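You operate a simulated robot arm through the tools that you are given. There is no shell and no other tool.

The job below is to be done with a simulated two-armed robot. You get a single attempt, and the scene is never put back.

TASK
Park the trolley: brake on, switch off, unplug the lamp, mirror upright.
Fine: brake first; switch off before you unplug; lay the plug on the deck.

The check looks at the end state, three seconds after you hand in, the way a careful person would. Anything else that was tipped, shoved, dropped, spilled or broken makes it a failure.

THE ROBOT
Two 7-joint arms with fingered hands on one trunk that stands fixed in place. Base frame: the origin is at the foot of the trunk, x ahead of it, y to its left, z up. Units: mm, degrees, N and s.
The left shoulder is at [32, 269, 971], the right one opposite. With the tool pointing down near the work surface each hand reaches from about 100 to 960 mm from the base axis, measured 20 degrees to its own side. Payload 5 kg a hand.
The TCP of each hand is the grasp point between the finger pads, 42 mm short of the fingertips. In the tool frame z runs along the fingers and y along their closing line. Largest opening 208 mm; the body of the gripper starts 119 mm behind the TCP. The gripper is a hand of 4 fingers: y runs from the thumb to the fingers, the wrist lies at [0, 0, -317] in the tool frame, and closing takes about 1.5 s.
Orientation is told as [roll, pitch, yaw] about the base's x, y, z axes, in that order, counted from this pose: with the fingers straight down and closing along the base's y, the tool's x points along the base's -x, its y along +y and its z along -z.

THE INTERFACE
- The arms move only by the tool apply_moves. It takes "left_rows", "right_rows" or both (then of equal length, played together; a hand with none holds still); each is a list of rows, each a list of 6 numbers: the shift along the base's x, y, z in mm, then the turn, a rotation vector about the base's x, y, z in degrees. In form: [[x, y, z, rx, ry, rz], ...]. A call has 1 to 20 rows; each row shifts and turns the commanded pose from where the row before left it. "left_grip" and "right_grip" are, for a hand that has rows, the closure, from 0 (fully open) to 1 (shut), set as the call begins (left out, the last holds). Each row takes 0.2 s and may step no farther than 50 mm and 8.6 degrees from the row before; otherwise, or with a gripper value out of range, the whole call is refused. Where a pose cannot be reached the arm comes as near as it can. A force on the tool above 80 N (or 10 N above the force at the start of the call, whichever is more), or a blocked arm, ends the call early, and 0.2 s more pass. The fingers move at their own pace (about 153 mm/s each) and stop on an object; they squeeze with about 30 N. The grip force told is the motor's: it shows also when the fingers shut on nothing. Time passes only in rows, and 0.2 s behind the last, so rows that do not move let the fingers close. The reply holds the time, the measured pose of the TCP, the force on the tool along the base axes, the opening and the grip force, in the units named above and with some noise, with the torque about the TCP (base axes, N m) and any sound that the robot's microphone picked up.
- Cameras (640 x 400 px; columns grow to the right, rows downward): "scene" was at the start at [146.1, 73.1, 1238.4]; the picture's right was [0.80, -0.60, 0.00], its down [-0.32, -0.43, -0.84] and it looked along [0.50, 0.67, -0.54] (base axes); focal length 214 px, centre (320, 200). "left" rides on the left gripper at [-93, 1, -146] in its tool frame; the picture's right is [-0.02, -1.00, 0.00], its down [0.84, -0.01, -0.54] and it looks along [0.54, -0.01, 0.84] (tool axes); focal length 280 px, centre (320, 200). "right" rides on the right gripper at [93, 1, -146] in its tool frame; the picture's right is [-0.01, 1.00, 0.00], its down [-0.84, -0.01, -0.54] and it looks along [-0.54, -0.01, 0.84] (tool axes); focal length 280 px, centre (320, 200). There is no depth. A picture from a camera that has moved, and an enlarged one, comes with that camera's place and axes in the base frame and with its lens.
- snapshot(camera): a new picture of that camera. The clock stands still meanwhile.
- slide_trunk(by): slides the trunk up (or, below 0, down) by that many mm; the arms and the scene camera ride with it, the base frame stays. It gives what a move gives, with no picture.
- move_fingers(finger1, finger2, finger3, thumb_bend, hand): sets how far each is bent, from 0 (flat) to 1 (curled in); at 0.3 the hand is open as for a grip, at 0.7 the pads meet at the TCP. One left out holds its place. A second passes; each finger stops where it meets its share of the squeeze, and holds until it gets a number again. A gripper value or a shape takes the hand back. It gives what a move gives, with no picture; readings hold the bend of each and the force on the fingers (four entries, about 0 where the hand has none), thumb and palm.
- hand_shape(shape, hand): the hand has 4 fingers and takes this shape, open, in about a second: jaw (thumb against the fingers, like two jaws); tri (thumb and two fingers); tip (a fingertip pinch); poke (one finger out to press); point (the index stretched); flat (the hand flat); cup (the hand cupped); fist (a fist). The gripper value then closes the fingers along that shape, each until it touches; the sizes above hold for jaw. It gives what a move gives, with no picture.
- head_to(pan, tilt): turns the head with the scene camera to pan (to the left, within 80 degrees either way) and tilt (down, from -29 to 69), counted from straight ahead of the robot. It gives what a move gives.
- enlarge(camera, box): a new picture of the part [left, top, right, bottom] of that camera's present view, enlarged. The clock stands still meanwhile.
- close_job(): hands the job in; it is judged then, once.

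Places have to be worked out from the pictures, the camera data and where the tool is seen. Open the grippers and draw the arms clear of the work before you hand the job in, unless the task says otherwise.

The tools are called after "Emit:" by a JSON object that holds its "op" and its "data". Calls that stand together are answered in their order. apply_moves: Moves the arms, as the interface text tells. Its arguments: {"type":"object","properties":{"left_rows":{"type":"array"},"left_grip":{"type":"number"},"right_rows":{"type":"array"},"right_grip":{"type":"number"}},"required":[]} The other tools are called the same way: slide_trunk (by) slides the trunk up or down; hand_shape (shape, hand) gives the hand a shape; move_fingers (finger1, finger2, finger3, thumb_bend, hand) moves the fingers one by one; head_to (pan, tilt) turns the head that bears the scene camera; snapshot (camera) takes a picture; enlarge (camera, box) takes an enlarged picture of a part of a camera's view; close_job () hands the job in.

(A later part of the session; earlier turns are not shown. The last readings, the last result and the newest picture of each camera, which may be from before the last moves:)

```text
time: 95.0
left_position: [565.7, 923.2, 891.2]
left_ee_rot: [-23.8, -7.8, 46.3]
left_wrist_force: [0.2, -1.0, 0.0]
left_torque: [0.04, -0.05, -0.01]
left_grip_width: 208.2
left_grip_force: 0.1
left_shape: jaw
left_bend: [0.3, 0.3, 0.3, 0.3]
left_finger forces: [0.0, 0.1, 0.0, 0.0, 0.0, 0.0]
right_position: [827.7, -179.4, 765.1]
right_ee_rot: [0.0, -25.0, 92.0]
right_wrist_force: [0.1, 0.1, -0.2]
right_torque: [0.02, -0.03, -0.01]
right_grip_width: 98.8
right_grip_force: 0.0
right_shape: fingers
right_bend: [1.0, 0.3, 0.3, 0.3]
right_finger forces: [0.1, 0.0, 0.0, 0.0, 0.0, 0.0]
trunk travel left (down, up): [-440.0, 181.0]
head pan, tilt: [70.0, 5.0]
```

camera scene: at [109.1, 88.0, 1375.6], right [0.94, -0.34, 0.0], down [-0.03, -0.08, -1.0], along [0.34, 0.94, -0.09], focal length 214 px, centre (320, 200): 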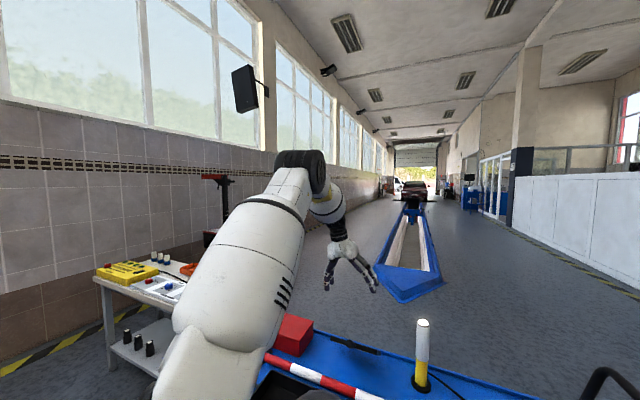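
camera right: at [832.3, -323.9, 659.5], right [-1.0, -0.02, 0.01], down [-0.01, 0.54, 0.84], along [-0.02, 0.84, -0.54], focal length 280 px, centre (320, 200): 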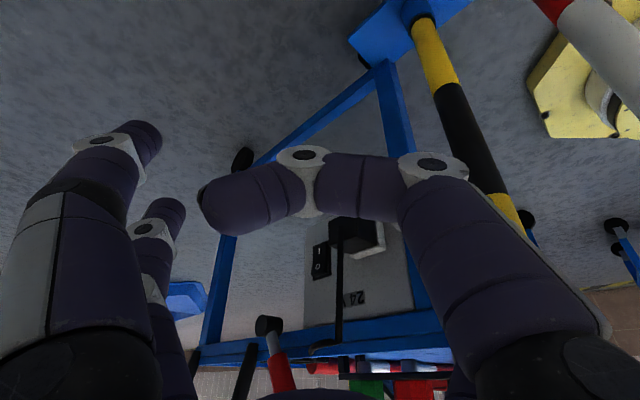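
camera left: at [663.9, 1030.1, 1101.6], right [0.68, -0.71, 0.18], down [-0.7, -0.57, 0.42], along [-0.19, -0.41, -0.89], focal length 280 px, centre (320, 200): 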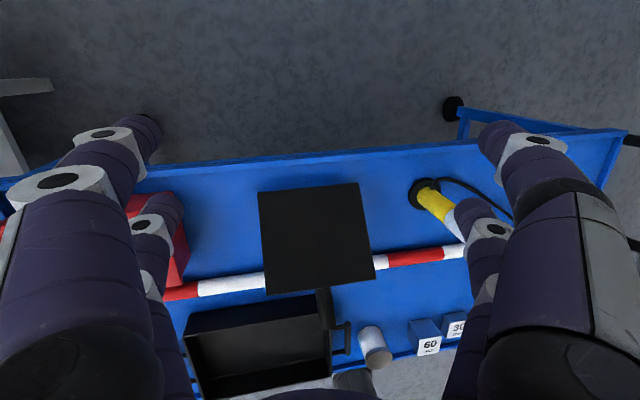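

That works without warnings. I carry the open hand back over the mirror at this height toward a spot in front of its handle.

Emit:
{"op": "apply_moves", "data": {"left_rows": [[-11.6, -15.8, 0, 0, 0, 0], [-11.6, -15.8, 0, 0, 0, 0], [-11.6, -15.8, 0, 0, 0, 0], [-11.6, -15.8, 0, 0, 0, 0], [-11.6, -15.8, 0, 0, 0, 0]]}}

Emit:
{"op": "snapshot", "data": {"camera": "left"}}

```text
time: 96.2
left_position: [508.6, 850.4, 884.6]
left_ee_rot: [-24.2, -7.7, 46.3]
left_wrist_force: [0.7, 0.7, -0.1]
left_torque: [-0.06, 0.05, 0.0]
left_grip_width: 208.0
left_grip_force: 0.1
left_shape: jaw
left_bend: [0.3, 0.3, 0.3, 0.3]
left_finger forces: [0.0, 0.0, 0.0, 0.0, 0.0, 0.0]
left hand out of reach, approached as far as the arm can: row 5
right_position: [828.5, -180.1, 764.9]
right_ee_rot: [0.0, -25.0, 92.0]
right_wrist_force: [0.2, 0.0, -0.6]
right_torque: [-0.01, 0.05, 0.03]
right_grip_width: 98.5
right_grip_force: 0.1
right_shape: fingers
right_bend: [1.0, 0.3, 0.3, 0.3]
right_finger forces: [0.1, 0.0, 0.1, 0.1, 0.0, 0.0]
trunk travel left (down, up): [-440.0, 181.0]
head pan, tilt: [70.0, 5.0]
```

```text
taken
camera left: at [515.3, 947.9, 1027.6], right [0.63, -0.66, 0.41], down [-0.77, -0.51, 0.38], along [-0.04, -0.56, -0.83], focal length 280 px, centre (320, 200)
```

left: 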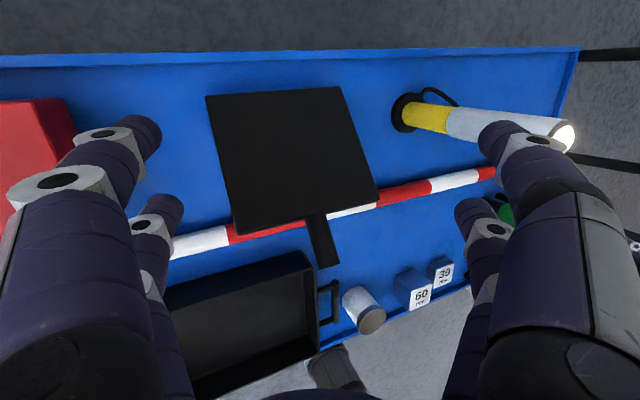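

I need the hand lower relative to the shoulder, so I raise the trunk again while lowering the hands.

Emit:
{"op": "slide_trunk", "data": {"by": 90}}

Emit:
{"op": "apply_moves", "data": {"left_rows": [[0, 0, -18, 0, 0, 0], [0, 0, -18, 0, 0, 0], [0, 0, -18, 0, 0, 0], [0, 0, -18, 0, 0, 0], [0, 0, -18, 0, 0, 0]]}}

Emit:
{"op": "apply_moves", "data": {"left_rows": [[-11.6, -15.8, 0, 0, 0, 0], [-11.6, -15.8, 0, 0, 0, 0], [-11.6, -15.8, 0, 0, 0, 0]]}}

```text
time: 97.5
left_position: [509.5, 850.9, 972.3]
left_ee_rot: [-24.0, -7.7, 46.4]
left_wrist_force: [-0.2, 0.5, -0.2]
left_torque: [0.01, 0.02, 0.01]
left_grip_width: 208.0
left_grip_force: 0.1
left_shape: jaw
left_bend: [0.3, 0.3, 0.3, 0.3]
left_finger forces: [0.0, 0.0, 0.0, 0.0, 0.0, 0.1]
right_position: [829.8, -179.0, 854.2]
right_ee_rot: [0.2, -24.9, 91.8]
right_wrist_force: [0.8, -0.3, 0.1]
right_torque: [0.07, 0.03, 0.03]
right_grip_width: 98.6
right_grip_force: 0.0
right_shape: fingers
right_bend: [1.0, 0.3, 0.3, 0.3]
right_finger forces: [0.0, 0.0, 0.1, 0.1, 0.1, 0.0]
trunk travel left (down, up): [-530.0, 91.0]
head pan, tilt: [70.0, 5.0]
```

```text
time: 98.7
left_position: [508.5, 851.4, 883.0]
left_ee_rot: [-23.9, -7.8, 46.3]
left_wrist_force: [0.0, 1.2, 0.3]
left_torque: [-0.05, -0.01, -0.03]
left_grip_width: 207.7
left_grip_force: 0.1
left_shape: jaw
left_bend: [0.3, 0.3, 0.3, 0.3]
left_finger forces: [0.1, 0.1, 0.1, 0.0, 0.1, 0.0]
right_position: [828.4, -176.9, 855.2]
right_ee_rot: [0.0, -25.0, 91.9]
right_wrist_force: [0.6, 1.2, 0.2]
right_torque: [-0.05, 0.01, 0.04]
right_grip_width: 98.8
right_grip_force: 0.2
right_shape: fingers
right_bend: [1.0, 0.3, 0.3, 0.3]
right_finger forces: [0.1, 0.1, 0.0, 0.0, 0.1, 0.0]
trunk travel left (down, up): [-530.0, 91.0]
head pan, tilt: [70.0, 5.0]
```

```text
time: 99.5
left_position: [473.7, 802.7, 884.5]
left_ee_rot: [-23.9, -7.8, 46.4]
left_wrist_force: [-0.2, -0.3, 0.8]
left_torque: [0.03, -0.02, 0.01]
left_grip_width: 208.3
left_grip_force: 0.1
left_shape: jaw
left_bend: [0.3, 0.3, 0.3, 0.3]
left_finger forces: [0.0, 0.0, 0.1, 0.0, 0.0, 0.1]
right_position: [828.2, -178.5, 855.9]
right_ee_rot: [0.0, -25.0, 91.9]
right_wrist_force: [-0.1, 0.2, 0.2]
right_torque: [-0.03, -0.05, -0.04]
right_grip_width: 98.8
right_grip_force: 0.1
right_shape: fingers
right_bend: [1.0, 0.3, 0.3, 0.3]
right_finger forces: [0.1, 0.1, 0.1, 0.0, 0.0, 0.0]
trunk travel left (down, up): [-530.0, 91.0]
head pan, tilt: [70.0, 5.0]
```

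Emit:
{"op": "apply_moves", "data": {"left_rows": [[-10.1, -14.4, -2, 0, 0, 0], [-10.1, -14.4, -2, 0, 0, 0], [-10.1, -14.4, -2, 0, 0, 0], [-10.1, -14.4, -2, 0, 0, 0]]}}

Emit:
{"op": "snapshot", "data": {"camera": "left"}}

```text
time: 100.5
left_position: [431.9, 746.3, 876.1]
left_ee_rot: [-23.8, -7.7, 46.3]
left_wrist_force: [-0.5, 0.1, -0.5]
left_torque: [-0.03, -0.01, -0.02]
left_grip_width: 208.1
left_grip_force: 0.1
left_shape: jaw
left_bend: [0.3, 0.3, 0.3, 0.3]
left_finger forces: [0.0, 0.0, 0.0, 0.0, 0.1, 0.0]
right_position: [829.6, -177.8, 856.0]
right_ee_rot: [0.0, -25.0, 91.9]
right_wrist_force: [-1.0, 0.3, -0.2]
right_torque: [-0.03, -0.04, -0.03]
right_grip_width: 98.7
right_grip_force: 0.0
right_shape: fingers
right_bend: [1.0, 0.3, 0.3, 0.3]
right_finger forces: [0.1, 0.0, 0.0, 0.0, 0.1, 0.0]
trunk travel left (down, up): [-530.0, 91.0]
head pan, tilt: [70.0, 5.0]
```

```text
taken
camera left: at [440.2, 842.9, 1019.3], right [0.63, -0.66, 0.4], down [-0.77, -0.51, 0.38], along [-0.04, -0.55, -0.83], focal length 280 px, centre (320, 200)
```

left: 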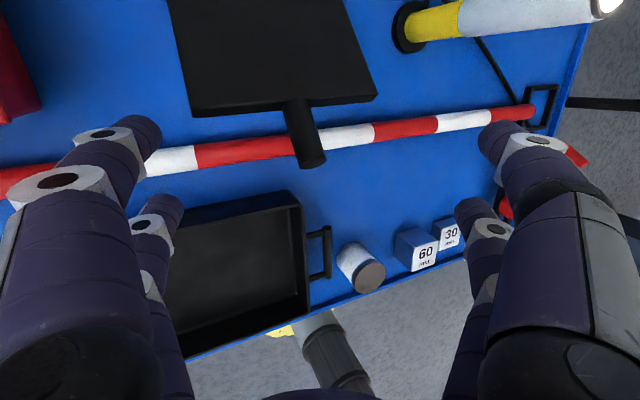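

The hand is in front of and above the handle; refined: handle rod from ≈[485,762,774] to its end ≈[454,731,803], hinge line near u=542, z≈666, slope ~39°. I shut the jaws (making a V-cradle), move to the front of the rod and lower to just under its end.

Emit:
{"op": "apply_moves", "data": {"left_rows": [[-8, -13.6, 0, 0, 0, 0], [-8, -13.6, 0, 0, 0, 0], [-8, -13.6, 0, 0, 0, 0], [0, 0, 0, 0, 0, 0], [0, 0, 0, 0, 0, 0]], "left_grip": 1}}

Emit:
{"op": "snapshot", "data": {"camera": "left"}}

Emit:
{"op": "head_to", "data": {"pan": 62, "tilt": 38}}

Emit:
{"op": "snapshot", "data": {"camera": "scene"}}

```text
time: 101.7
left_position: [409.3, 704.7, 875.0]
left_ee_rot: [-23.9, -7.8, 46.2]
left_wrist_force: [-0.4, 0.4, 0.8]
left_torque: [-0.02, 0.01, -0.04]
left_grip_width: 0.0
left_grip_force: 30.3
left_shape: jaw
left_bend: [0.7, 0.7, 0.7, 0.7]
left_finger forces: [0.1, 0.1, 0.1, 0.0, 0.0, 0.1]
right_position: [828.7, -177.7, 855.8]
right_ee_rot: [-0.1, -25.1, 91.9]
right_wrist_force: [-0.3, -0.5, 0.2]
right_torque: [-0.02, 0.01, -0.04]
right_grip_width: 98.7
right_grip_force: 0.1
right_shape: fingers
right_bend: [1.0, 0.3, 0.3, 0.3]
right_finger forces: [0.1, 0.0, 0.0, 0.0, 0.0, 0.1]
trunk travel left (down, up): [-530.0, 91.0]
head pan, tilt: [70.0, 5.0]
```

```text
taken
camera left: at [416.2, 801.3, 1018.5], right [0.63, -0.66, 0.4], down [-0.77, -0.51, 0.38], along [-0.05, -0.55, -0.83], focal length 280 px, centre (320, 200)
```

left: 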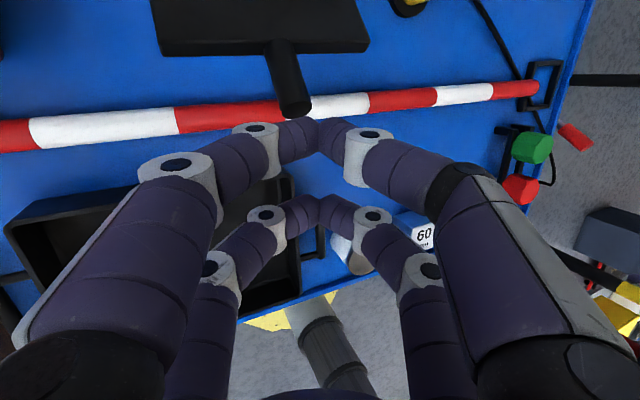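

```text
time: 102.7
left_position: [409.6, 704.4, 875.1]
left_ee_rot: [-23.9, -7.7, 46.2]
left_wrist_force: [-0.2, -0.6, -0.1]
left_torque: [-0.02, 0.0, 0.0]
left_grip_width: 0.2
left_grip_force: 30.0
left_shape: jaw
left_bend: [0.7, 0.7, 0.7, 0.7]
left_finger forces: [0.0, 0.1, 0.0, 0.0, 0.1, 0.0]
right_position: [828.9, -178.4, 856.0]
right_ee_rot: [0.0, -25.0, 91.9]
right_wrist_force: [1.2, 0.1, 0.3]
right_torque: [0.0, 0.02, -0.03]
right_grip_width: 98.8
right_grip_force: 0.0
right_shape: fingers
right_bend: [1.0, 0.3, 0.3, 0.3]
right_finger forces: [0.1, 0.0, 0.0, 0.0, 0.0, 0.1]
trunk travel left (down, up): [-530.0, 91.0]
head pan, tilt: [62.0, 38.0]
```

```text
taken
camera scene: at [112.6, 77.8, 1413.8], right [0.88, -0.47, 0.0], down [-0.29, -0.54, -0.79], along [0.37, 0.7, -0.61], focal length 214 px, centre (320, 200)
```

scene: 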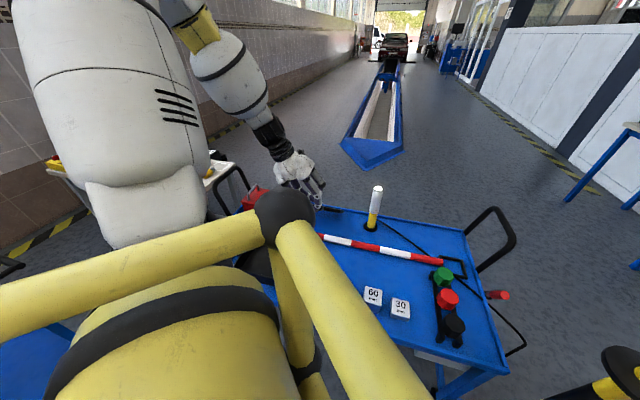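

The V-tip is right in front of the rod end, as computed. I back off 8 mm, lower about 79 mm so the V-tip sits just under the rod, and look.

Emit:
{"op": "apply_moves", "data": {"left_rows": [[-5.6, -5.7, 0, 0, 0, 0], [0, 0, -16, 0, 0, 0], [0, 0, -16, 0, 0, 0], [0, 0, -16, 0, 0, 0], [0, 0, -16, 0, 0, 0], [0, 0, -15, 0, 0, 0]]}}

Emit:
{"op": "snapshot", "data": {"camera": "left"}}

Emit:
{"op": "enlarge", "data": {"camera": "scene", "box": [220, 140, 380, 260]}}

```text
time: 104.0
left_position: [403.5, 698.9, 794.6]
left_ee_rot: [-23.9, -7.8, 46.3]
left_wrist_force: [-0.4, 0.1, -1.0]
left_torque: [-0.04, 0.0, -0.05]
left_grip_width: 0.0
left_grip_force: 30.1
left_shape: jaw
left_bend: [0.7, 0.7, 0.7, 0.7]
left_finger forces: [0.0, 0.1, 0.1, 0.1, 0.1, 0.1]
right_position: [829.0, -176.5, 856.6]
right_ee_rot: [0.0, -24.8, 91.8]
right_wrist_force: [-0.3, 0.1, 0.7]
right_torque: [-0.08, -0.03, -0.02]
right_grip_width: 98.5
right_grip_force: 0.0
right_shape: fingers
right_bend: [1.0, 0.3, 0.3, 0.3]
right_finger forces: [0.1, 0.0, 0.1, 0.0, 0.1, 0.1]
trunk travel left (down, up): [-530.0, 91.0]
head pan, tilt: [62.0, 38.0]
```

```text
taken
camera left: at [410.4, 796.4, 939.3], right [0.63, -0.66, 0.4], down [-0.77, -0.51, 0.38], along [-0.05, -0.55, -0.83], focal length 280 px, centre (320, 200)
```

left: 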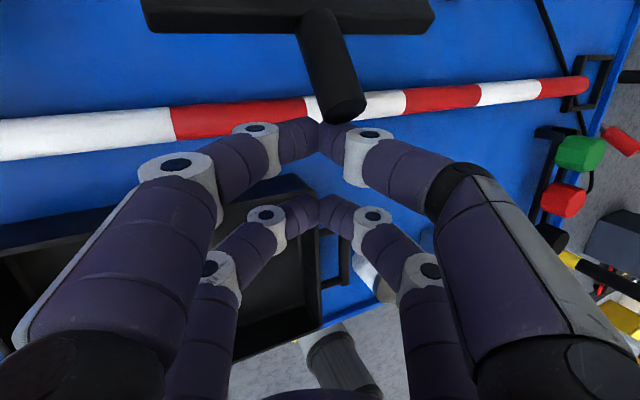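

```text
3.33 times, centred on (300, 200) of scene
camera zoom: at [112.7, 78.2, 1413.6], right [0.88, -0.47, 0.0], down [-0.29, -0.54, -0.79], along [0.37, 0.7, -0.62], focal length 715 px, centre (387, 200)
```

zoom: 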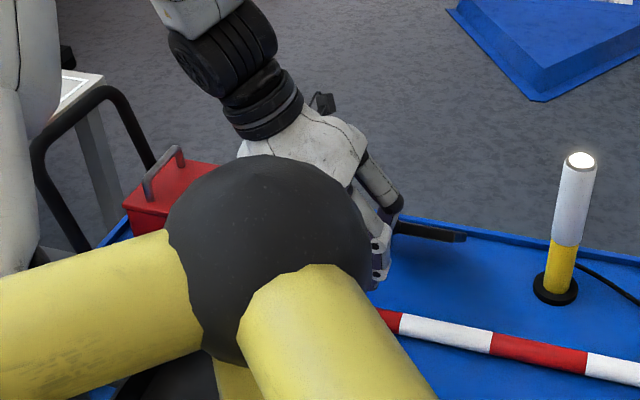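

The rod end is slightly to one side of the V's centre line because the hand is rolled. I slide sideways to centre it and move in under the rod until it touches, in small steps.

Emit:
{"op": "apply_moves", "data": {"left_rows": [[6.5, -6.4, -1, 0, 0, 0], [9, 9.1, 0, 0, 0, 0], [9, 9.1, 0, 0, 0, 0], [9, 9.1, 0, 0, 0, 0]]}}

Emit:
{"op": "snapshot", "data": {"camera": "left"}}

```text
time: 105.0
left_position: [436.4, 720.6, 794.9]
left_ee_rot: [-23.9, -7.8, 46.4]
left_wrist_force: [1.9, -0.7, -1.1]
left_torque: [-0.06, 0.04, -0.09]
left_grip_width: 0.0
left_grip_force: 30.3
left_shape: jaw
left_bend: [0.7, 0.7, 0.7, 0.7]
left_finger forces: [0.0, 0.0, 0.0, 0.0, 1.1, 0.0]
right_position: [828.7, -177.2, 855.8]
right_ee_rot: [0.1, -24.9, 91.8]
right_wrist_force: [-0.9, 0.8, 0.2]
right_torque: [-0.06, 0.04, -0.02]
right_grip_width: 98.6
right_grip_force: 0.1
right_shape: fingers
right_bend: [1.0, 0.3, 0.3, 0.3]
right_finger forces: [0.0, 0.1, 0.1, 0.0, 0.0, 0.1]
trunk travel left (down, up): [-530.0, 91.0]
head pan, tilt: [62.0, 38.0]
```

```text
taken
camera left: at [444.2, 817.5, 937.7], right [0.63, -0.66, 0.4], down [-0.77, -0.51, 0.38], along [-0.04, -0.55, -0.83], focal length 280 px, centre (320, 200)
```

left: 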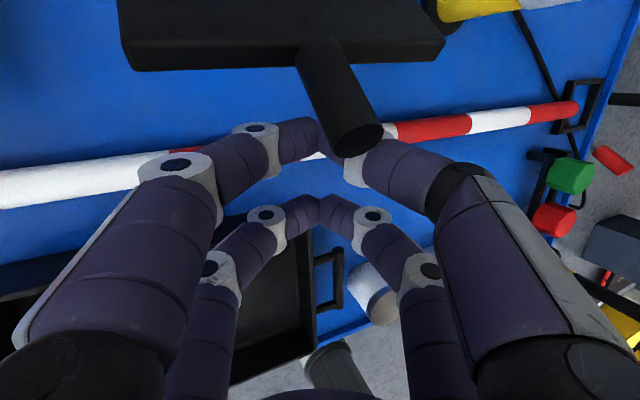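

The rod is resting on the thumb's side of the V (1 N). I shift the hand about 14 mm sideways to centre it, then look again.

Emit:
{"op": "apply_moves", "data": {"left_rows": [[5, -4.9, -1, 0, 0, 0], [5, -4.9, -1, 0, 0, 0]]}}

Emit:
{"op": "snapshot", "data": {"camera": "left"}}

```text
time: 105.7
left_position: [448.3, 710.3, 793.4]
left_ee_rot: [-24.0, -7.9, 46.3]
left_wrist_force: [-0.5, -0.8, 0.3]
left_torque: [-0.01, 0.03, -0.01]
left_grip_width: 0.0
left_grip_force: 30.2
left_shape: jaw
left_bend: [0.7, 0.7, 0.7, 0.7]
left_finger forces: [0.1, 0.0, 0.0, 0.0, 0.0, 0.0]
right_position: [827.9, -179.0, 856.3]
right_ee_rot: [0.1, -24.9, 92.0]
right_wrist_force: [-0.3, 0.6, -0.1]
right_torque: [0.05, 0.03, 0.05]
right_grip_width: 98.7
right_grip_force: 0.0
right_shape: fingers
right_bend: [1.0, 0.3, 0.3, 0.3]
right_finger forces: [0.0, 0.1, 0.0, 0.0, 0.0, 0.0]
trunk travel left (down, up): [-530.0, 91.0]
head pan, tilt: [62.0, 38.0]
```

```text
taken
camera left: at [454.9, 807.5, 935.8], right [0.63, -0.66, 0.4], down [-0.77, -0.51, 0.38], along [-0.05, -0.55, -0.83], focal length 280 px, centre (320, 200)
```

left: 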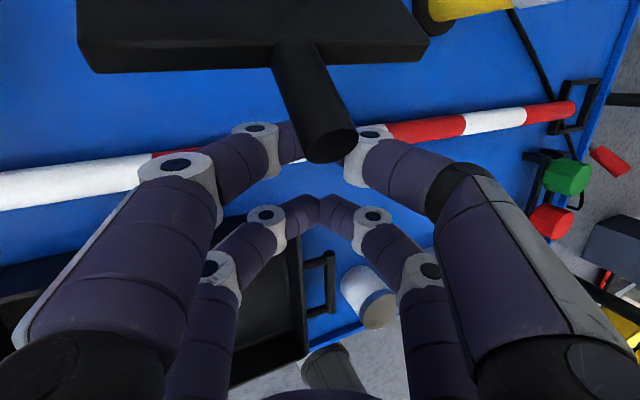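

The rod now sits over the centre of the V. I push away (+u) and up along the handle's arc in small steps.

Emit:
{"op": "apply_moves", "data": {"left_rows": [[5, 5.1, 1, 0, 0, 0], [5, 5.1, 2, 0, 0, 0], [5, 5.1, 4, 0, 0, 0]]}}

Emit:
{"op": "snapshot", "data": {"camera": "left"}}

```text
time: 106.5
left_position: [461.7, 724.5, 799.2]
left_ee_rot: [-23.9, -7.6, 46.3]
left_wrist_force: [-0.5, -0.2, -0.2]
left_torque: [0.0, -0.01, 0.02]
left_grip_width: 0.3
left_grip_force: 30.1
left_shape: jaw
left_bend: [0.7, 0.7, 0.7, 0.7]
left_finger forces: [0.0, 0.0, 0.0, 0.1, 0.1, 0.1]
right_position: [829.4, -178.3, 855.3]
right_ee_rot: [0.0, -25.0, 92.0]
right_wrist_force: [-0.2, 0.2, -0.2]
right_torque: [0.02, 0.01, -0.01]
right_grip_width: 98.6
right_grip_force: 0.0
right_shape: fingers
right_bend: [1.0, 0.3, 0.3, 0.3]
right_finger forces: [0.0, 0.0, 0.1, 0.0, 0.0, 0.0]
trunk travel left (down, up): [-530.0, 91.0]
head pan, tilt: [62.0, 38.0]
```

```text
taken
camera left: at [468.7, 822.6, 943.0], right [0.63, -0.66, 0.4], down [-0.77, -0.51, 0.38], along [-0.04, -0.55, -0.83], focal length 280 px, centre (320, 200)
```

left: 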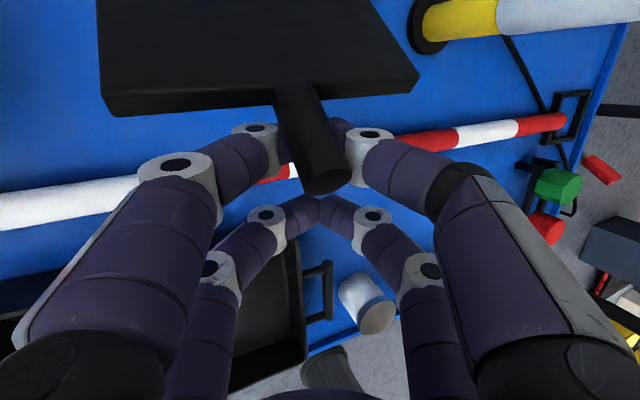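

Emit:
{"op": "apply_moves", "data": {"left_rows": [[5, 5.1, 2, 0, 0, 0], [5, 5.1, 2, 0, 0, 0]]}}

Emit:
{"op": "snapshot", "data": {"camera": "left"}}

```text
time: 107.0
left_position: [473.9, 735.7, 802.8]
left_ee_rot: [-23.9, -7.7, 46.3]
left_wrist_force: [-0.9, -1.2, 0.4]
left_torque: [0.04, 0.02, 0.04]
left_grip_width: 0.0
left_grip_force: 30.4
left_shape: jaw
left_bend: [0.7, 0.7, 0.7, 0.7]
left_finger forces: [0.1, 0.0, 0.0, 0.1, 0.0, 0.0]
right_position: [828.2, -178.4, 854.9]
right_ee_rot: [-0.1, -25.0, 91.9]
right_wrist_force: [-0.2, -0.2, 0.4]
right_torque: [0.01, -0.01, 0.01]
right_grip_width: 98.8
right_grip_force: 0.0
right_shape: fingers
right_bend: [1.0, 0.3, 0.3, 0.3]
right_finger forces: [0.1, 0.0, 0.0, 0.0, 0.0, 0.0]
trunk travel left (down, up): [-530.0, 91.0]
head pan, tilt: [62.0, 38.0]
```

```text
taken
camera left: at [479.4, 832.2, 946.8], right [0.63, -0.66, 0.4], down [-0.77, -0.51, 0.38], along [-0.05, -0.55, -0.83], focal length 280 px, centre (320, 200)
```

left: 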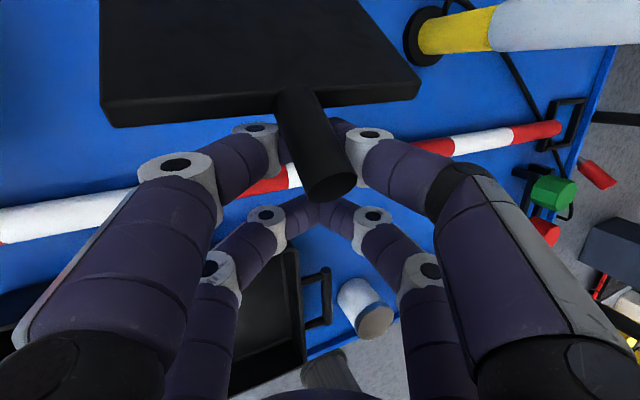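

The rod stayed with the hand during the last 10 mm with only about 1 N, so the mirror is being lifted. I follow its arc.

Emit:
{"op": "apply_moves", "data": {"left_rows": [[5.2, 5.3, 7.1, 0, 0, 0], [4.4, 4.4, 4.8, 0, 0, 0], [4.4, 4.4, 4.7, 0, 0, 0], [4.6, 4.7, 4.2, 0, 0, 0], [4.6, 4.7, 4.2, 0, 0, 0]]}}

Emit:
{"op": "snapshot", "data": {"camera": "left"}}

Emit:
{"op": "enlarge", "data": {"camera": "scene", "box": [250, 150, 410, 250]}}

```text
time: 108.2
left_position: [495.7, 759.6, 830.6]
left_ee_rot: [-23.9, -7.8, 46.3]
left_wrist_force: [-0.5, -1.0, -0.8]
left_torque: [-0.02, 0.03, 0.0]
left_grip_width: 0.0
left_grip_force: 29.9
left_shape: jaw
left_bend: [0.7, 0.7, 0.7, 0.7]
left_finger forces: [0.0, 0.0, 0.0, 0.0, 0.0, 0.0]
right_position: [828.8, -178.2, 856.5]
right_ee_rot: [0.0, -24.9, 91.9]
right_wrist_force: [-0.1, 0.3, -0.1]
right_torque: [0.01, 0.03, -0.05]
right_grip_width: 98.8
right_grip_force: 0.0
right_shape: fingers
right_bend: [1.0, 0.3, 0.3, 0.3]
right_finger forces: [0.0, 0.0, 0.0, 0.1, 0.0, 0.1]
trunk travel left (down, up): [-530.0, 91.0]
head pan, tilt: [62.0, 38.0]
```

```text
taken
camera left: at [502.2, 856.4, 972.9], right [0.63, -0.66, 0.4], down [-0.77, -0.51, 0.38], along [-0.04, -0.55, -0.83], focal length 280 px, centre (320, 200)
```

left: 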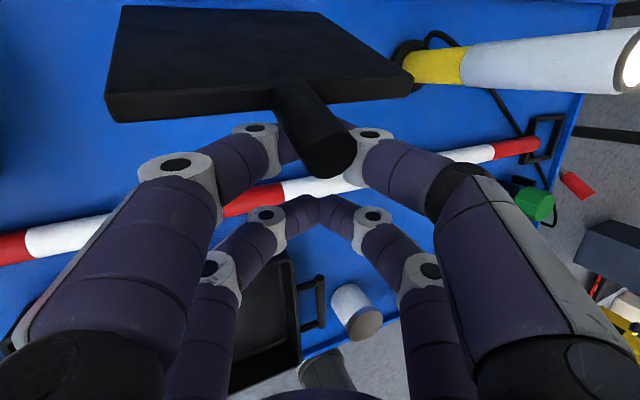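

```text
4.00 times, centred on (330, 200) of scene
camera zoom: at [112.7, 77.8, 1413.7], right [0.88, -0.47, 0.0], down [-0.29, -0.54, -0.79], along [0.37, 0.7, -0.62], focal length 858 px, centre (280, 200)
```

zoom: 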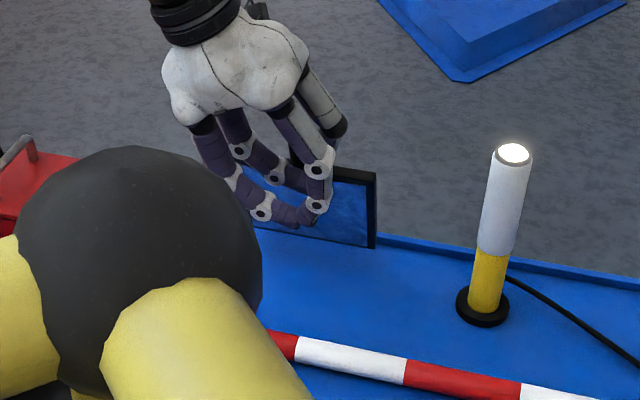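

The scene view now shows the mirror's face coming up (about 60°). I continue along the arc.

Emit:
{"op": "apply_moves", "data": {"left_rows": [[4.9, 5, 3.6, 0, 0, 0], [4.9, 5, 3.6, 0, 0, 0], [5, 5.1, 3, 0, 0, 0], [5, 5.1, 3, 0, 0, 0]]}}

Emit:
{"op": "enlarge", "data": {"camera": "scene", "box": [250, 150, 410, 250]}}

Emit:
{"op": "enlarge", "data": {"camera": "right", "box": [300, 220, 460, 320]}}

```text
time: 109.2
left_position: [515.9, 780.5, 843.8]
left_ee_rot: [-23.9, -7.7, 46.4]
left_wrist_force: [-0.6, 0.2, -0.1]
left_torque: [-0.02, 0.02, 0.0]
left_grip_width: 0.0
left_grip_force: 29.7
left_shape: jaw
left_bend: [0.7, 0.7, 0.7, 0.7]
left_finger forces: [0.1, 0.0, 0.1, 0.0, 0.1, 0.1]
right_position: [828.9, -178.1, 855.9]
right_ee_rot: [0.0, -25.1, 92.0]
right_wrist_force: [-0.5, -0.1, -0.3]
right_torque: [-0.03, 0.0, -0.01]
right_grip_width: 98.4
right_grip_force: 0.0
right_shape: fingers
right_bend: [1.0, 0.3, 0.3, 0.3]
right_finger forces: [0.0, 0.0, 0.0, 0.1, 0.0, 0.1]
trunk travel left (down, up): [-530.0, 91.0]
head pan, tilt: [62.0, 38.0]
```

```text
4.00 times, centred on (330, 200) of scene
camera zoom: at [112.7, 77.8, 1413.7], right [0.88, -0.47, 0.0], down [-0.29, -0.54, -0.79], along [0.37, 0.7, -0.62], focal length 858 px, centre (280, 200)
```

zoom: 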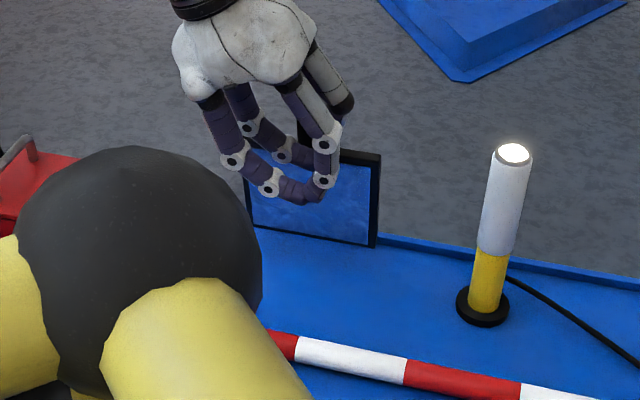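

```text
4.00 times, centred on (380, 270) of right
camera zoom: at [832.2, -324.1, 949.1], right [-1.0, -0.02, 0.01], down [-0.01, 0.54, 0.84], along [-0.02, 0.84, -0.54], focal length 1122 px, centre (80, -80)
```

zoom: 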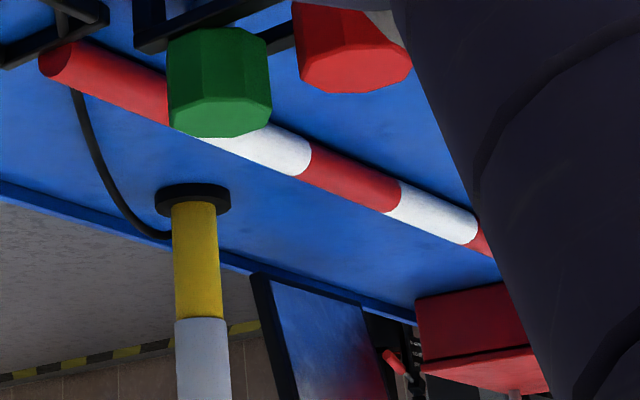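

Emit:
{"op": "apply_moves", "data": {"left_rows": [[5.2, 5.3, 2.4, 0, 0, 0], [5.2, 5.3, 2.4, 0, 0, 0], [5.3, 5.4, 1.7, 0, 0, 0], [5.3, 5.4, 1.7, 0, 0, 0]]}}

Emit:
{"op": "enlarge", "data": {"camera": "right", "box": [300, 220, 460, 320]}}

Emit:
{"op": "snapshot", "data": {"camera": "left"}}

```text
time: 110.2
left_position: [536.5, 801.2, 850.3]
left_ee_rot: [-23.9, -7.8, 46.2]
left_wrist_force: [-0.6, 0.2, -1.1]
left_torque: [-0.04, 0.03, 0.01]
left_grip_width: 0.0
left_grip_force: 29.7
left_shape: jaw
left_bend: [0.7, 0.7, 0.7, 0.7]
left_finger forces: [0.1, 0.1, 0.0, 0.1, 0.1, 0.0]
right_position: [828.8, -177.4, 855.7]
right_ee_rot: [0.0, -25.0, 91.9]
right_wrist_force: [0.4, 0.3, 0.2]
right_torque: [0.02, 0.03, 0.02]
right_grip_width: 98.6
right_grip_force: 0.1
right_shape: fingers
right_bend: [1.0, 0.3, 0.3, 0.3]
right_finger forces: [0.0, 0.1, 0.1, 0.0, 0.0, 0.0]
trunk travel left (down, up): [-530.0, 91.0]
head pan, tilt: [62.0, 38.0]
```

```text
4.00 times, centred on (380, 270) of right
camera zoom: at [832.2, -324.1, 949.1], right [-1.0, -0.02, 0.01], down [-0.01, 0.54, 0.84], along [-0.02, 0.84, -0.54], focal length 1122 px, centre (80, -80)
```

zoom: 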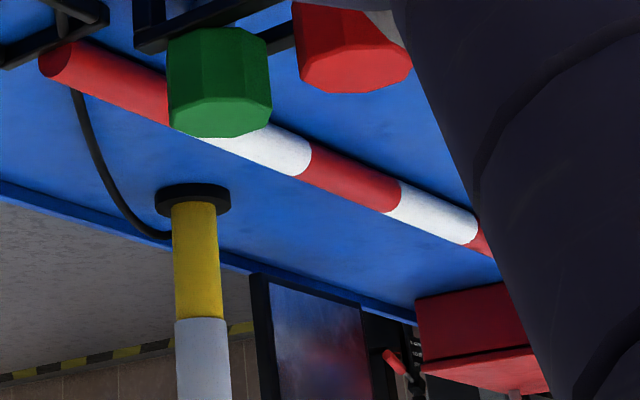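

```text
taken
camera left: at [543.8, 897.8, 994.2], right [0.63, -0.66, 0.4], down [-0.77, -0.51, 0.38], along [-0.05, -0.55, -0.83], focal length 280 px, centre (320, 200)
```

left: 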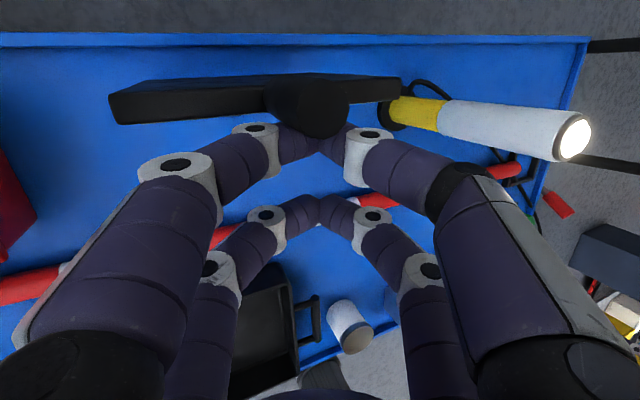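

Emit:
{"op": "enlarge", "data": {"camera": "right", "box": [330, 270, 430, 370]}}

Emit:
{"op": "enlarge", "data": {"camera": "scene", "box": [250, 150, 410, 250]}}

```text
4.00 times, centred on (380, 320) of right
camera zoom: at [832.2, -324.1, 949.1], right [-1.0, -0.02, 0.01], down [-0.01, 0.54, 0.84], along [-0.02, 0.84, -0.54], focal length 1122 px, centre (80, -280)
```

zoom: 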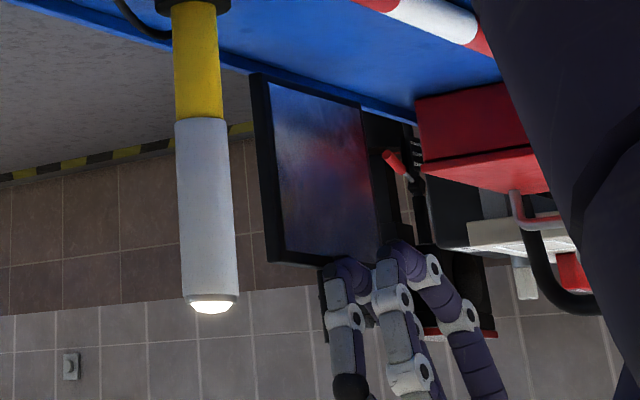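

```text
4.00 times, centred on (330, 200) of scene
camera zoom: at [112.8, 77.8, 1413.7], right [0.88, -0.47, 0.0], down [-0.29, -0.54, -0.79], along [0.37, 0.7, -0.62], focal length 858 px, centre (280, 200)
```

zoom: 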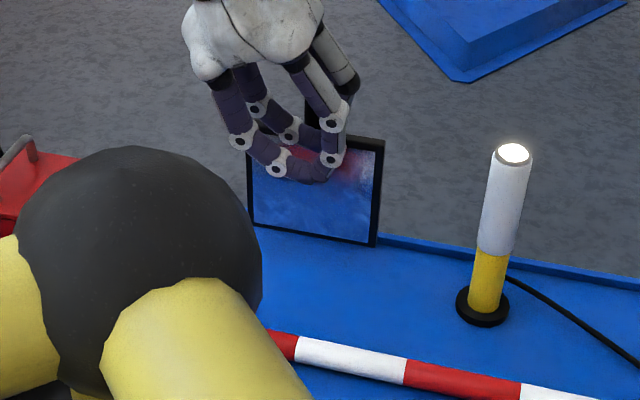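

The side view shows the mirror's edge now practically vertical (bottom u≈546, top u≈543.5 over 168 mm, about 1° off), and it moved ahead of my fingers on its own. I back the hand off a little and check that it stays.

Emit:
{"op": "apply_moves", "data": {"left_rows": [[-5.3, -5.4, -1.7, 0, 0, 0], [-5.3, -5.4, -1.7, 0, 0, 0], [-5.2, -5.3, -2.4, 0, 0, 0], [-5.2, -5.3, -2.4, 0, 0, 0], [-5, -5.1, -3, 0, 0, 0], [-5, -5.1, -3, 0, 0, 0], [-4.9, -5, -3.6, 0, 0, 0], [-4.9, -5, -3.6, 0, 0, 0]]}}

Emit:
{"op": "enlarge", "data": {"camera": "right", "box": [330, 270, 430, 370]}}

Emit:
{"op": "snapshot", "data": {"camera": "left"}}

Emit:
{"op": "enlarge", "data": {"camera": "scene", "box": [250, 150, 410, 250]}}

```text
time: 112.0
left_position: [495.8, 759.9, 829.4]
left_ee_rot: [-23.9, -7.8, 46.3]
left_wrist_force: [0.6, 0.2, -0.1]
left_torque: [0.02, 0.03, 0.01]
left_grip_width: 0.0
left_grip_force: 30.1
left_shape: jaw
left_bend: [0.7, 0.7, 0.7, 0.7]
left_finger forces: [0.1, 0.0, 0.1, 0.0, 0.0, 0.0]
right_position: [828.7, -179.0, 856.5]
right_ee_rot: [0.0, -25.0, 91.8]
right_wrist_force: [0.4, 0.2, 0.2]
right_torque: [-0.02, -0.01, 0.0]
right_grip_width: 98.7
right_grip_force: 0.1
right_shape: fingers
right_bend: [1.0, 0.3, 0.3, 0.3]
right_finger forces: [0.0, 0.0, 0.0, 0.0, 0.0, 0.1]
trunk travel left (down, up): [-530.0, 91.0]
head pan, tilt: [62.0, 38.0]
```

```text
4.00 times, centred on (380, 320) of right
camera zoom: at [832.1, -324.1, 949.2], right [-1.0, -0.02, 0.01], down [-0.01, 0.54, 0.84], along [-0.02, 0.84, -0.54], focal length 1122 px, centre (80, -280)
```

zoom: 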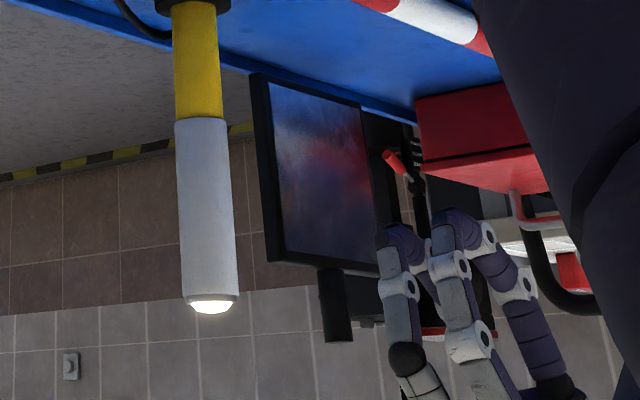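

```text
taken
camera left: at [502.6, 856.7, 973.4], right [0.63, -0.66, 0.4], down [-0.77, -0.51, 0.38], along [-0.04, -0.55, -0.83], focal length 280 px, centre (320, 200)
```

left: 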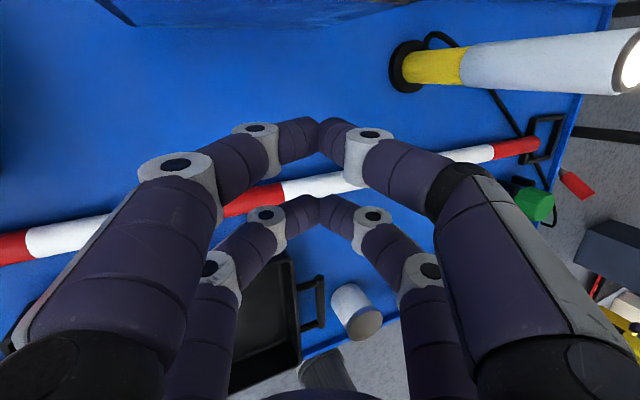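

```text
4.00 times, centred on (330, 200) of scene
camera zoom: at [112.7, 77.8, 1413.7], right [0.88, -0.47, 0.0], down [-0.29, -0.54, -0.79], along [0.37, 0.7, -0.62], focal length 858 px, centre (280, 200)
```

zoom: 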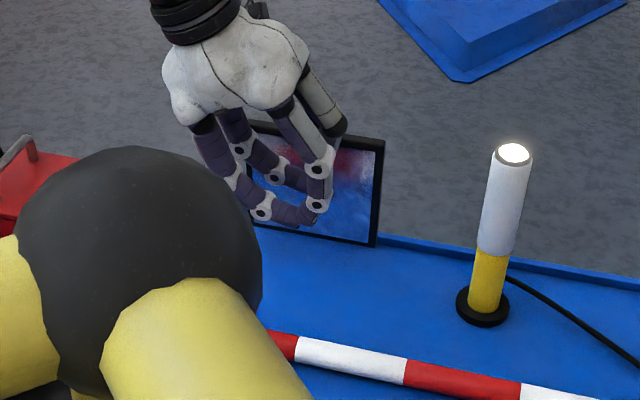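

The mirror stays upright, its handle pointing up. Now I want the trunk lower for the right arm, so I first raise the left hand, testing in small steps.

Emit:
{"op": "apply_moves", "data": {"left_rows": [[-5, -5, 8, 0, 0, 0], [-5, -5, 8, 0, 0, 0]]}}

Emit:
{"op": "apply_moves", "data": {"left_rows": [[-3, 0, 15, 0, 0, 0], [-3, 0, 15, 0, 0, 0]]}}

```text
time: 112.7
left_position: [486.3, 750.1, 846.5]
left_ee_rot: [-24.0, -7.7, 46.3]
left_wrist_force: [-0.6, 0.3, -0.2]
left_torque: [0.01, -0.01, 0.01]
left_grip_width: 0.2
left_grip_force: 30.2
left_shape: jaw
left_bend: [0.7, 0.7, 0.7, 0.7]
left_finger forces: [0.1, 0.0, 0.0, 0.0, 0.0, 0.1]
right_position: [827.9, -178.6, 856.8]
right_ee_rot: [-0.1, -25.0, 91.9]
right_wrist_force: [-0.1, 0.5, -0.4]
right_torque: [0.06, -0.03, 0.0]
right_grip_width: 98.8
right_grip_force: 0.0
right_shape: fingers
right_bend: [1.0, 0.3, 0.3, 0.3]
right_finger forces: [0.0, 0.0, 0.1, 0.0, 0.0, 0.0]
trunk travel left (down, up): [-530.0, 91.0]
head pan, tilt: [62.0, 38.0]
```

```text
time: 113.2
left_position: [479.3, 750.3, 875.7]
left_ee_rot: [-23.9, -7.9, 46.3]
left_wrist_force: [-0.5, 0.5, 0.2]
left_torque: [-0.01, 0.0, 0.05]
left_grip_width: 0.0
left_grip_force: 29.9
left_shape: jaw
left_bend: [0.7, 0.7, 0.7, 0.7]
left_finger forces: [0.0, 0.0, 0.1, 0.0, 0.0, 0.0]
right_position: [829.3, -180.1, 855.2]
right_ee_rot: [-0.1, -24.9, 91.9]
right_wrist_force: [-0.2, -0.9, 1.0]
right_torque: [0.02, -0.04, -0.01]
right_grip_width: 98.8
right_grip_force: 0.0
right_shape: fingers
right_bend: [1.0, 0.3, 0.3, 0.3]
right_finger forces: [0.1, 0.0, 0.0, 0.0, 0.0, 0.0]
trunk travel left (down, up): [-530.0, 91.0]
head pan, tilt: [62.0, 38.0]
```

Emit:
{"op": "apply_moves", "data": {"left_rows": [[-6, 0, 15, 0, 0, 0], [-6, 0, 15, 0, 0, 0]]}}

Emit:
{"op": "apply_moves", "data": {"left_rows": [[-8, 3, 15, 0, 0, 0], [-8, 3, 15, 0, 0, 0]]}}

```text
time: 113.8
left_position: [467.2, 749.2, 905.3]
left_ee_rot: [-23.9, -7.8, 46.3]
left_wrist_force: [-0.3, 0.1, 0.0]
left_torque: [0.06, -0.01, 0.02]
left_grip_width: 0.1
left_grip_force: 29.7
left_shape: jaw
left_bend: [0.7, 0.7, 0.7, 0.7]
left_finger forces: [0.0, 0.0, 0.0, 0.1, 0.0, 0.0]
right_position: [829.1, -178.4, 855.1]
right_ee_rot: [0.0, -24.9, 91.9]
right_wrist_force: [-0.7, -0.8, -0.6]
right_torque: [0.03, 0.01, 0.01]
right_grip_width: 98.7
right_grip_force: 0.0
right_shape: fingers
right_bend: [1.0, 0.3, 0.3, 0.3]
right_finger forces: [0.1, 0.1, 0.0, 0.1, 0.1, 0.0]
trunk travel left (down, up): [-530.0, 91.0]
head pan, tilt: [62.0, 38.0]
```

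```text
time: 114.5
left_position: [462.8, 753.0, 910.3]
left_ee_rot: [-24.5, -7.8, 46.3]
left_wrist_force: [-0.8, 0.5, -0.2]
left_torque: [0.01, -0.04, -0.02]
left_grip_width: 0.0
left_grip_force: 29.9
left_shape: jaw
left_bend: [0.7, 0.7, 0.7, 0.7]
left_finger forces: [0.0, 0.1, 0.1, 0.0, 0.0, 0.1]
left hand out of reach, approached as far as the arm can: row 1, 2
right_position: [829.6, -178.2, 856.0]
right_ee_rot: [0.0, -24.9, 91.9]
right_wrist_force: [-0.7, -0.3, 0.2]
right_torque: [0.03, -0.01, -0.01]
right_grip_width: 98.4
right_grip_force: 0.0
right_shape: fingers
right_bend: [1.0, 0.3, 0.3, 0.3]
right_finger forces: [0.0, 0.1, 0.1, 0.1, 0.0, 0.1]
trunk travel left (down, up): [-530.0, 91.0]
head pan, tilt: [62.0, 38.0]
```

Emit:
{"op": "apply_moves", "data": {"left_rows": [[0, 0, 0, -3.0, -3.1, 0], [0, 0, 0, -3.0, -3.1, 0], [0, 0, 0, -3.0, -3.1, 0]]}}

Emit:
{"op": "apply_moves", "data": {"left_rows": [[0, 0, 15, 0, 0, 0], [0, 0, 15, 0, 0, 0], [0, 0, 15, 0, 0, 0]]}}

Emit:
{"op": "apply_moves", "data": {"left_rows": [[0, 0, 15, 0, 0, 0], [0, 0, 15, 0, 0, 0], [0, 0, 15, 0, 0, 0]]}}

```text
time: 115.2
left_position: [463.5, 753.2, 910.0]
left_ee_rot: [-37.1, -7.5, 48.1]
left_wrist_force: [-0.1, -0.2, -1.1]
left_torque: [-0.05, -0.09, -0.03]
left_grip_width: 0.2
left_grip_force: 30.7
left_shape: jaw
left_bend: [0.7, 0.7, 0.7, 0.7]
left_finger forces: [0.0, 0.1, 0.0, 0.0, 0.1, 0.0]
right_position: [829.1, -177.7, 856.2]
right_ee_rot: [0.1, -24.9, 91.9]
right_wrist_force: [-0.1, 1.4, 0.4]
right_torque: [-0.05, -0.01, -0.04]
right_grip_width: 98.8
right_grip_force: 0.0
right_shape: fingers
right_bend: [1.0, 0.3, 0.3, 0.3]
right_finger forces: [0.0, 0.0, 0.0, 0.0, 0.0, 0.0]
trunk travel left (down, up): [-530.0, 91.0]
head pan, tilt: [62.0, 38.0]
```

```text
time: 116.0
left_position: [464.1, 751.1, 953.6]
left_ee_rot: [-36.9, -7.5, 48.1]
left_wrist_force: [-0.1, 0.1, -0.2]
left_torque: [-0.02, 0.0, -0.03]
left_grip_width: 0.3
left_grip_force: 30.1
left_shape: jaw
left_bend: [0.7, 0.7, 0.7, 0.7]
left_finger forces: [0.0, 0.0, 0.0, 0.1, 0.1, 0.1]
right_position: [828.4, -178.1, 855.9]
right_ee_rot: [0.0, -25.1, 91.9]
right_wrist_force: [-0.1, 0.2, 0.4]
right_torque: [-0.04, -0.01, -0.02]
right_grip_width: 98.9
right_grip_force: 0.1
right_shape: fingers
right_bend: [1.0, 0.3, 0.3, 0.3]
right_finger forces: [0.0, 0.0, 0.0, 0.0, 0.0, 0.0]
trunk travel left (down, up): [-530.0, 91.0]
head pan, tilt: [62.0, 38.0]
```

```text
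time: 116.8
left_position: [463.0, 752.6, 1001.6]
left_ee_rot: [-37.1, -7.5, 48.1]
left_wrist_force: [-0.4, -0.1, 0.0]
left_torque: [-0.03, 0.01, -0.02]
left_grip_width: 0.0
left_grip_force: 30.1
left_shape: jaw
left_bend: [0.7, 0.7, 0.7, 0.7]
left_finger forces: [0.1, 0.0, 0.0, 0.1, 0.1, 0.0]
right_position: [827.4, -178.9, 855.7]
right_ee_rot: [0.1, -25.0, 91.9]
right_wrist_force: [0.6, 0.5, 0.9]
right_torque: [0.0, 0.04, 0.03]
right_grip_width: 98.7
right_grip_force: 0.0
right_shape: fingers
right_bend: [1.0, 0.3, 0.3, 0.3]
right_finger forces: [0.0, 0.1, 0.1, 0.0, 0.1, 0.0]
trunk travel left (down, up): [-530.0, 91.0]
head pan, tilt: [62.0, 38.0]
```

Tilting more frees the upward motion. I raise further, to leave room for lowering the trunk.

Emit:
{"op": "apply_moves", "data": {"left_rows": [[0, 0, 15, 0, 0, 0], [0, 0, 15, 0, 0, 0], [0, 0, 15, 0, 0, 0], [0, 0, 15, 0, 0, 0]]}}

Emit:
{"op": "apply_moves", "data": {"left_rows": [[0, 0, 0, -3.0, -3.1, 0], [0, 0, 0, -3.0, -3.1, 0], [0, 0, 15, 0, 0, 0], [0, 0, 15, 0, 0, 0]]}}

```text
time: 117.8
left_position: [476.8, 763.3, 1038.9]
left_ee_rot: [-37.4, -7.6, 48.1]
left_wrist_force: [-0.6, -0.5, 0.6]
left_torque: [0.02, 0.0, -0.05]
left_grip_width: 0.0
left_grip_force: 30.1
left_shape: jaw
left_bend: [0.7, 0.7, 0.7, 0.7]
left_finger forces: [0.0, 0.0, 0.1, 0.0, 0.0, 0.0]
left hand out of reach, approached as far as the arm can: row 2, 3, 4
right_position: [828.1, -179.6, 855.2]
right_ee_rot: [-0.1, -25.0, 91.9]
right_wrist_force: [-0.1, 1.2, 0.7]
right_torque: [0.01, 0.03, 0.01]
right_grip_width: 98.7
right_grip_force: 0.1
right_shape: fingers
right_bend: [1.0, 0.3, 0.3, 0.3]
right_finger forces: [0.0, 0.1, 0.1, 0.0, 0.0, 0.0]
trunk travel left (down, up): [-530.0, 91.0]
head pan, tilt: [62.0, 38.0]
```

```text
time: 118.8
left_position: [475.0, 763.2, 1070.7]
left_ee_rot: [-45.7, -7.1, 49.2]
left_wrist_force: [-0.6, -0.1, -0.2]
left_torque: [0.02, -0.07, -0.02]
left_grip_width: 0.1
left_grip_force: 30.2
left_shape: jaw
left_bend: [0.7, 0.7, 0.7, 0.7]
left_finger forces: [0.0, 0.0, 0.0, 0.1, 0.0, 0.0]
right_position: [828.4, -178.4, 856.7]
right_ee_rot: [0.0, -25.0, 92.0]
right_wrist_force: [0.7, 0.6, -0.2]
right_torque: [-0.05, 0.0, 0.02]
right_grip_width: 98.7
right_grip_force: 0.1
right_shape: fingers
right_bend: [1.0, 0.3, 0.3, 0.3]
right_finger forces: [0.1, 0.0, 0.0, 0.0, 0.0, 0.0]
trunk travel left (down, up): [-530.0, 91.0]
head pan, tilt: [62.0, 38.0]
```

The left hand is now high (z 1071) and out of the way. I lower the trunk 200 mm in two stages for the right arm's work on the panel.

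Emit:
{"op": "slide_trunk", "data": {"by": -100}}

Emit:
{"op": "slide_trunk", "data": {"by": -100}}

Emit:
{"op": "snapshot", "data": {"camera": "scene"}}

Emit:
{"op": "snapshot", "data": {"camera": "right"}}

Emit:
{"op": "snapshot", "data": {"camera": "left"}}

```text
time: 120.2
left_position: [476.2, 763.5, 972.1]
left_ee_rot: [-45.7, -7.2, 49.1]
left_wrist_force: [-0.4, -0.6, 0.6]
left_torque: [0.02, 0.0, 0.05]
left_grip_width: 0.0
left_grip_force: 29.7
left_shape: jaw
left_bend: [0.7, 0.7, 0.7, 0.7]
left_finger forces: [0.0, 0.1, 0.1, 0.0, 0.0, 0.1]
right_position: [828.6, -178.6, 756.4]
right_ee_rot: [0.0, -25.1, 91.9]
right_wrist_force: [-0.5, -0.1, 0.9]
right_torque: [0.0, 0.01, -0.01]
right_grip_width: 98.6
right_grip_force: 0.0
right_shape: fingers
right_bend: [1.0, 0.3, 0.3, 0.3]
right_finger forces: [0.0, 0.0, 0.0, 0.0, 0.0, 0.1]
trunk travel left (down, up): [-430.0, 191.0]
head pan, tilt: [62.0, 38.0]
```

```text
time: 121.5
left_position: [475.4, 763.5, 871.5]
left_ee_rot: [-45.7, -7.0, 49.2]
left_wrist_force: [0.0, 0.6, 0.1]
left_torque: [0.03, 0.0, -0.01]
left_grip_width: 0.1
left_grip_force: 30.0
left_shape: jaw
left_bend: [0.7, 0.7, 0.7, 0.7]
left_finger forces: [0.0, 0.0, 0.0, 0.1, 0.1, 0.0]
right_position: [828.7, -177.8, 658.1]
right_ee_rot: [-0.1, -25.0, 92.0]
right_wrist_force: [-0.3, -0.5, 0.5]
right_torque: [-0.04, -0.04, -0.02]
right_grip_width: 98.4
right_grip_force: 0.2
right_shape: fingers
right_bend: [1.0, 0.3, 0.3, 0.3]
right_finger forces: [0.1, 0.0, 0.1, 0.0, 0.0, 0.0]
trunk travel left (down, up): [-330.0, 291.0]
head pan, tilt: [62.0, 38.0]
```

```text
taken
camera scene: at [137.6, 77.7, 1209.7], right [0.88, -0.47, 0.0], down [-0.29, -0.54, -0.79], along [0.37, 0.7, -0.62], focal length 214 px, centre (320, 200)
```

scene: 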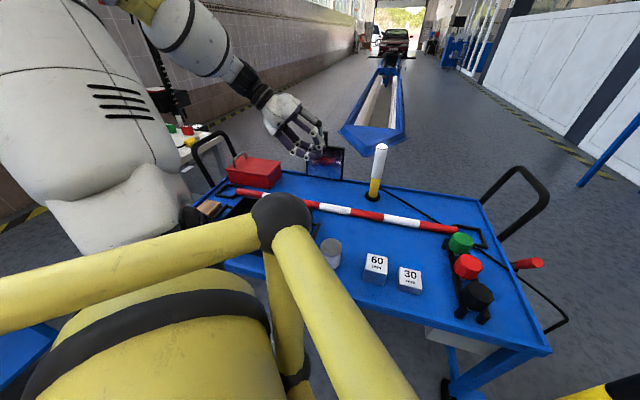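

```text
taken
camera right: at [832.1, -324.2, 750.9], right [-1.0, -0.02, 0.0], down [-0.01, 0.54, 0.84], along [-0.02, 0.84, -0.54], focal length 280 px, centre (320, 200)
```

right: 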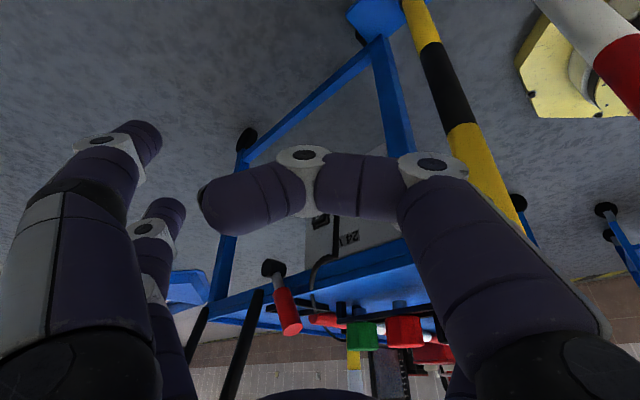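

```text
taken
camera left: at [447.9, 894.3, 982.3], right [0.48, -0.51, 0.71], down [-0.86, -0.42, 0.28], along [0.16, -0.75, -0.65], focal length 280 px, centre (320, 200)
```

left: 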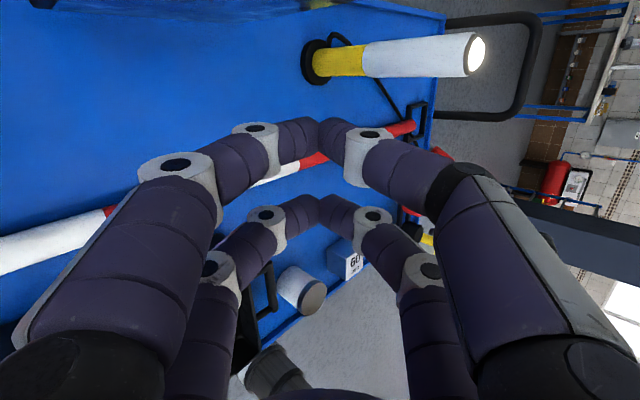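

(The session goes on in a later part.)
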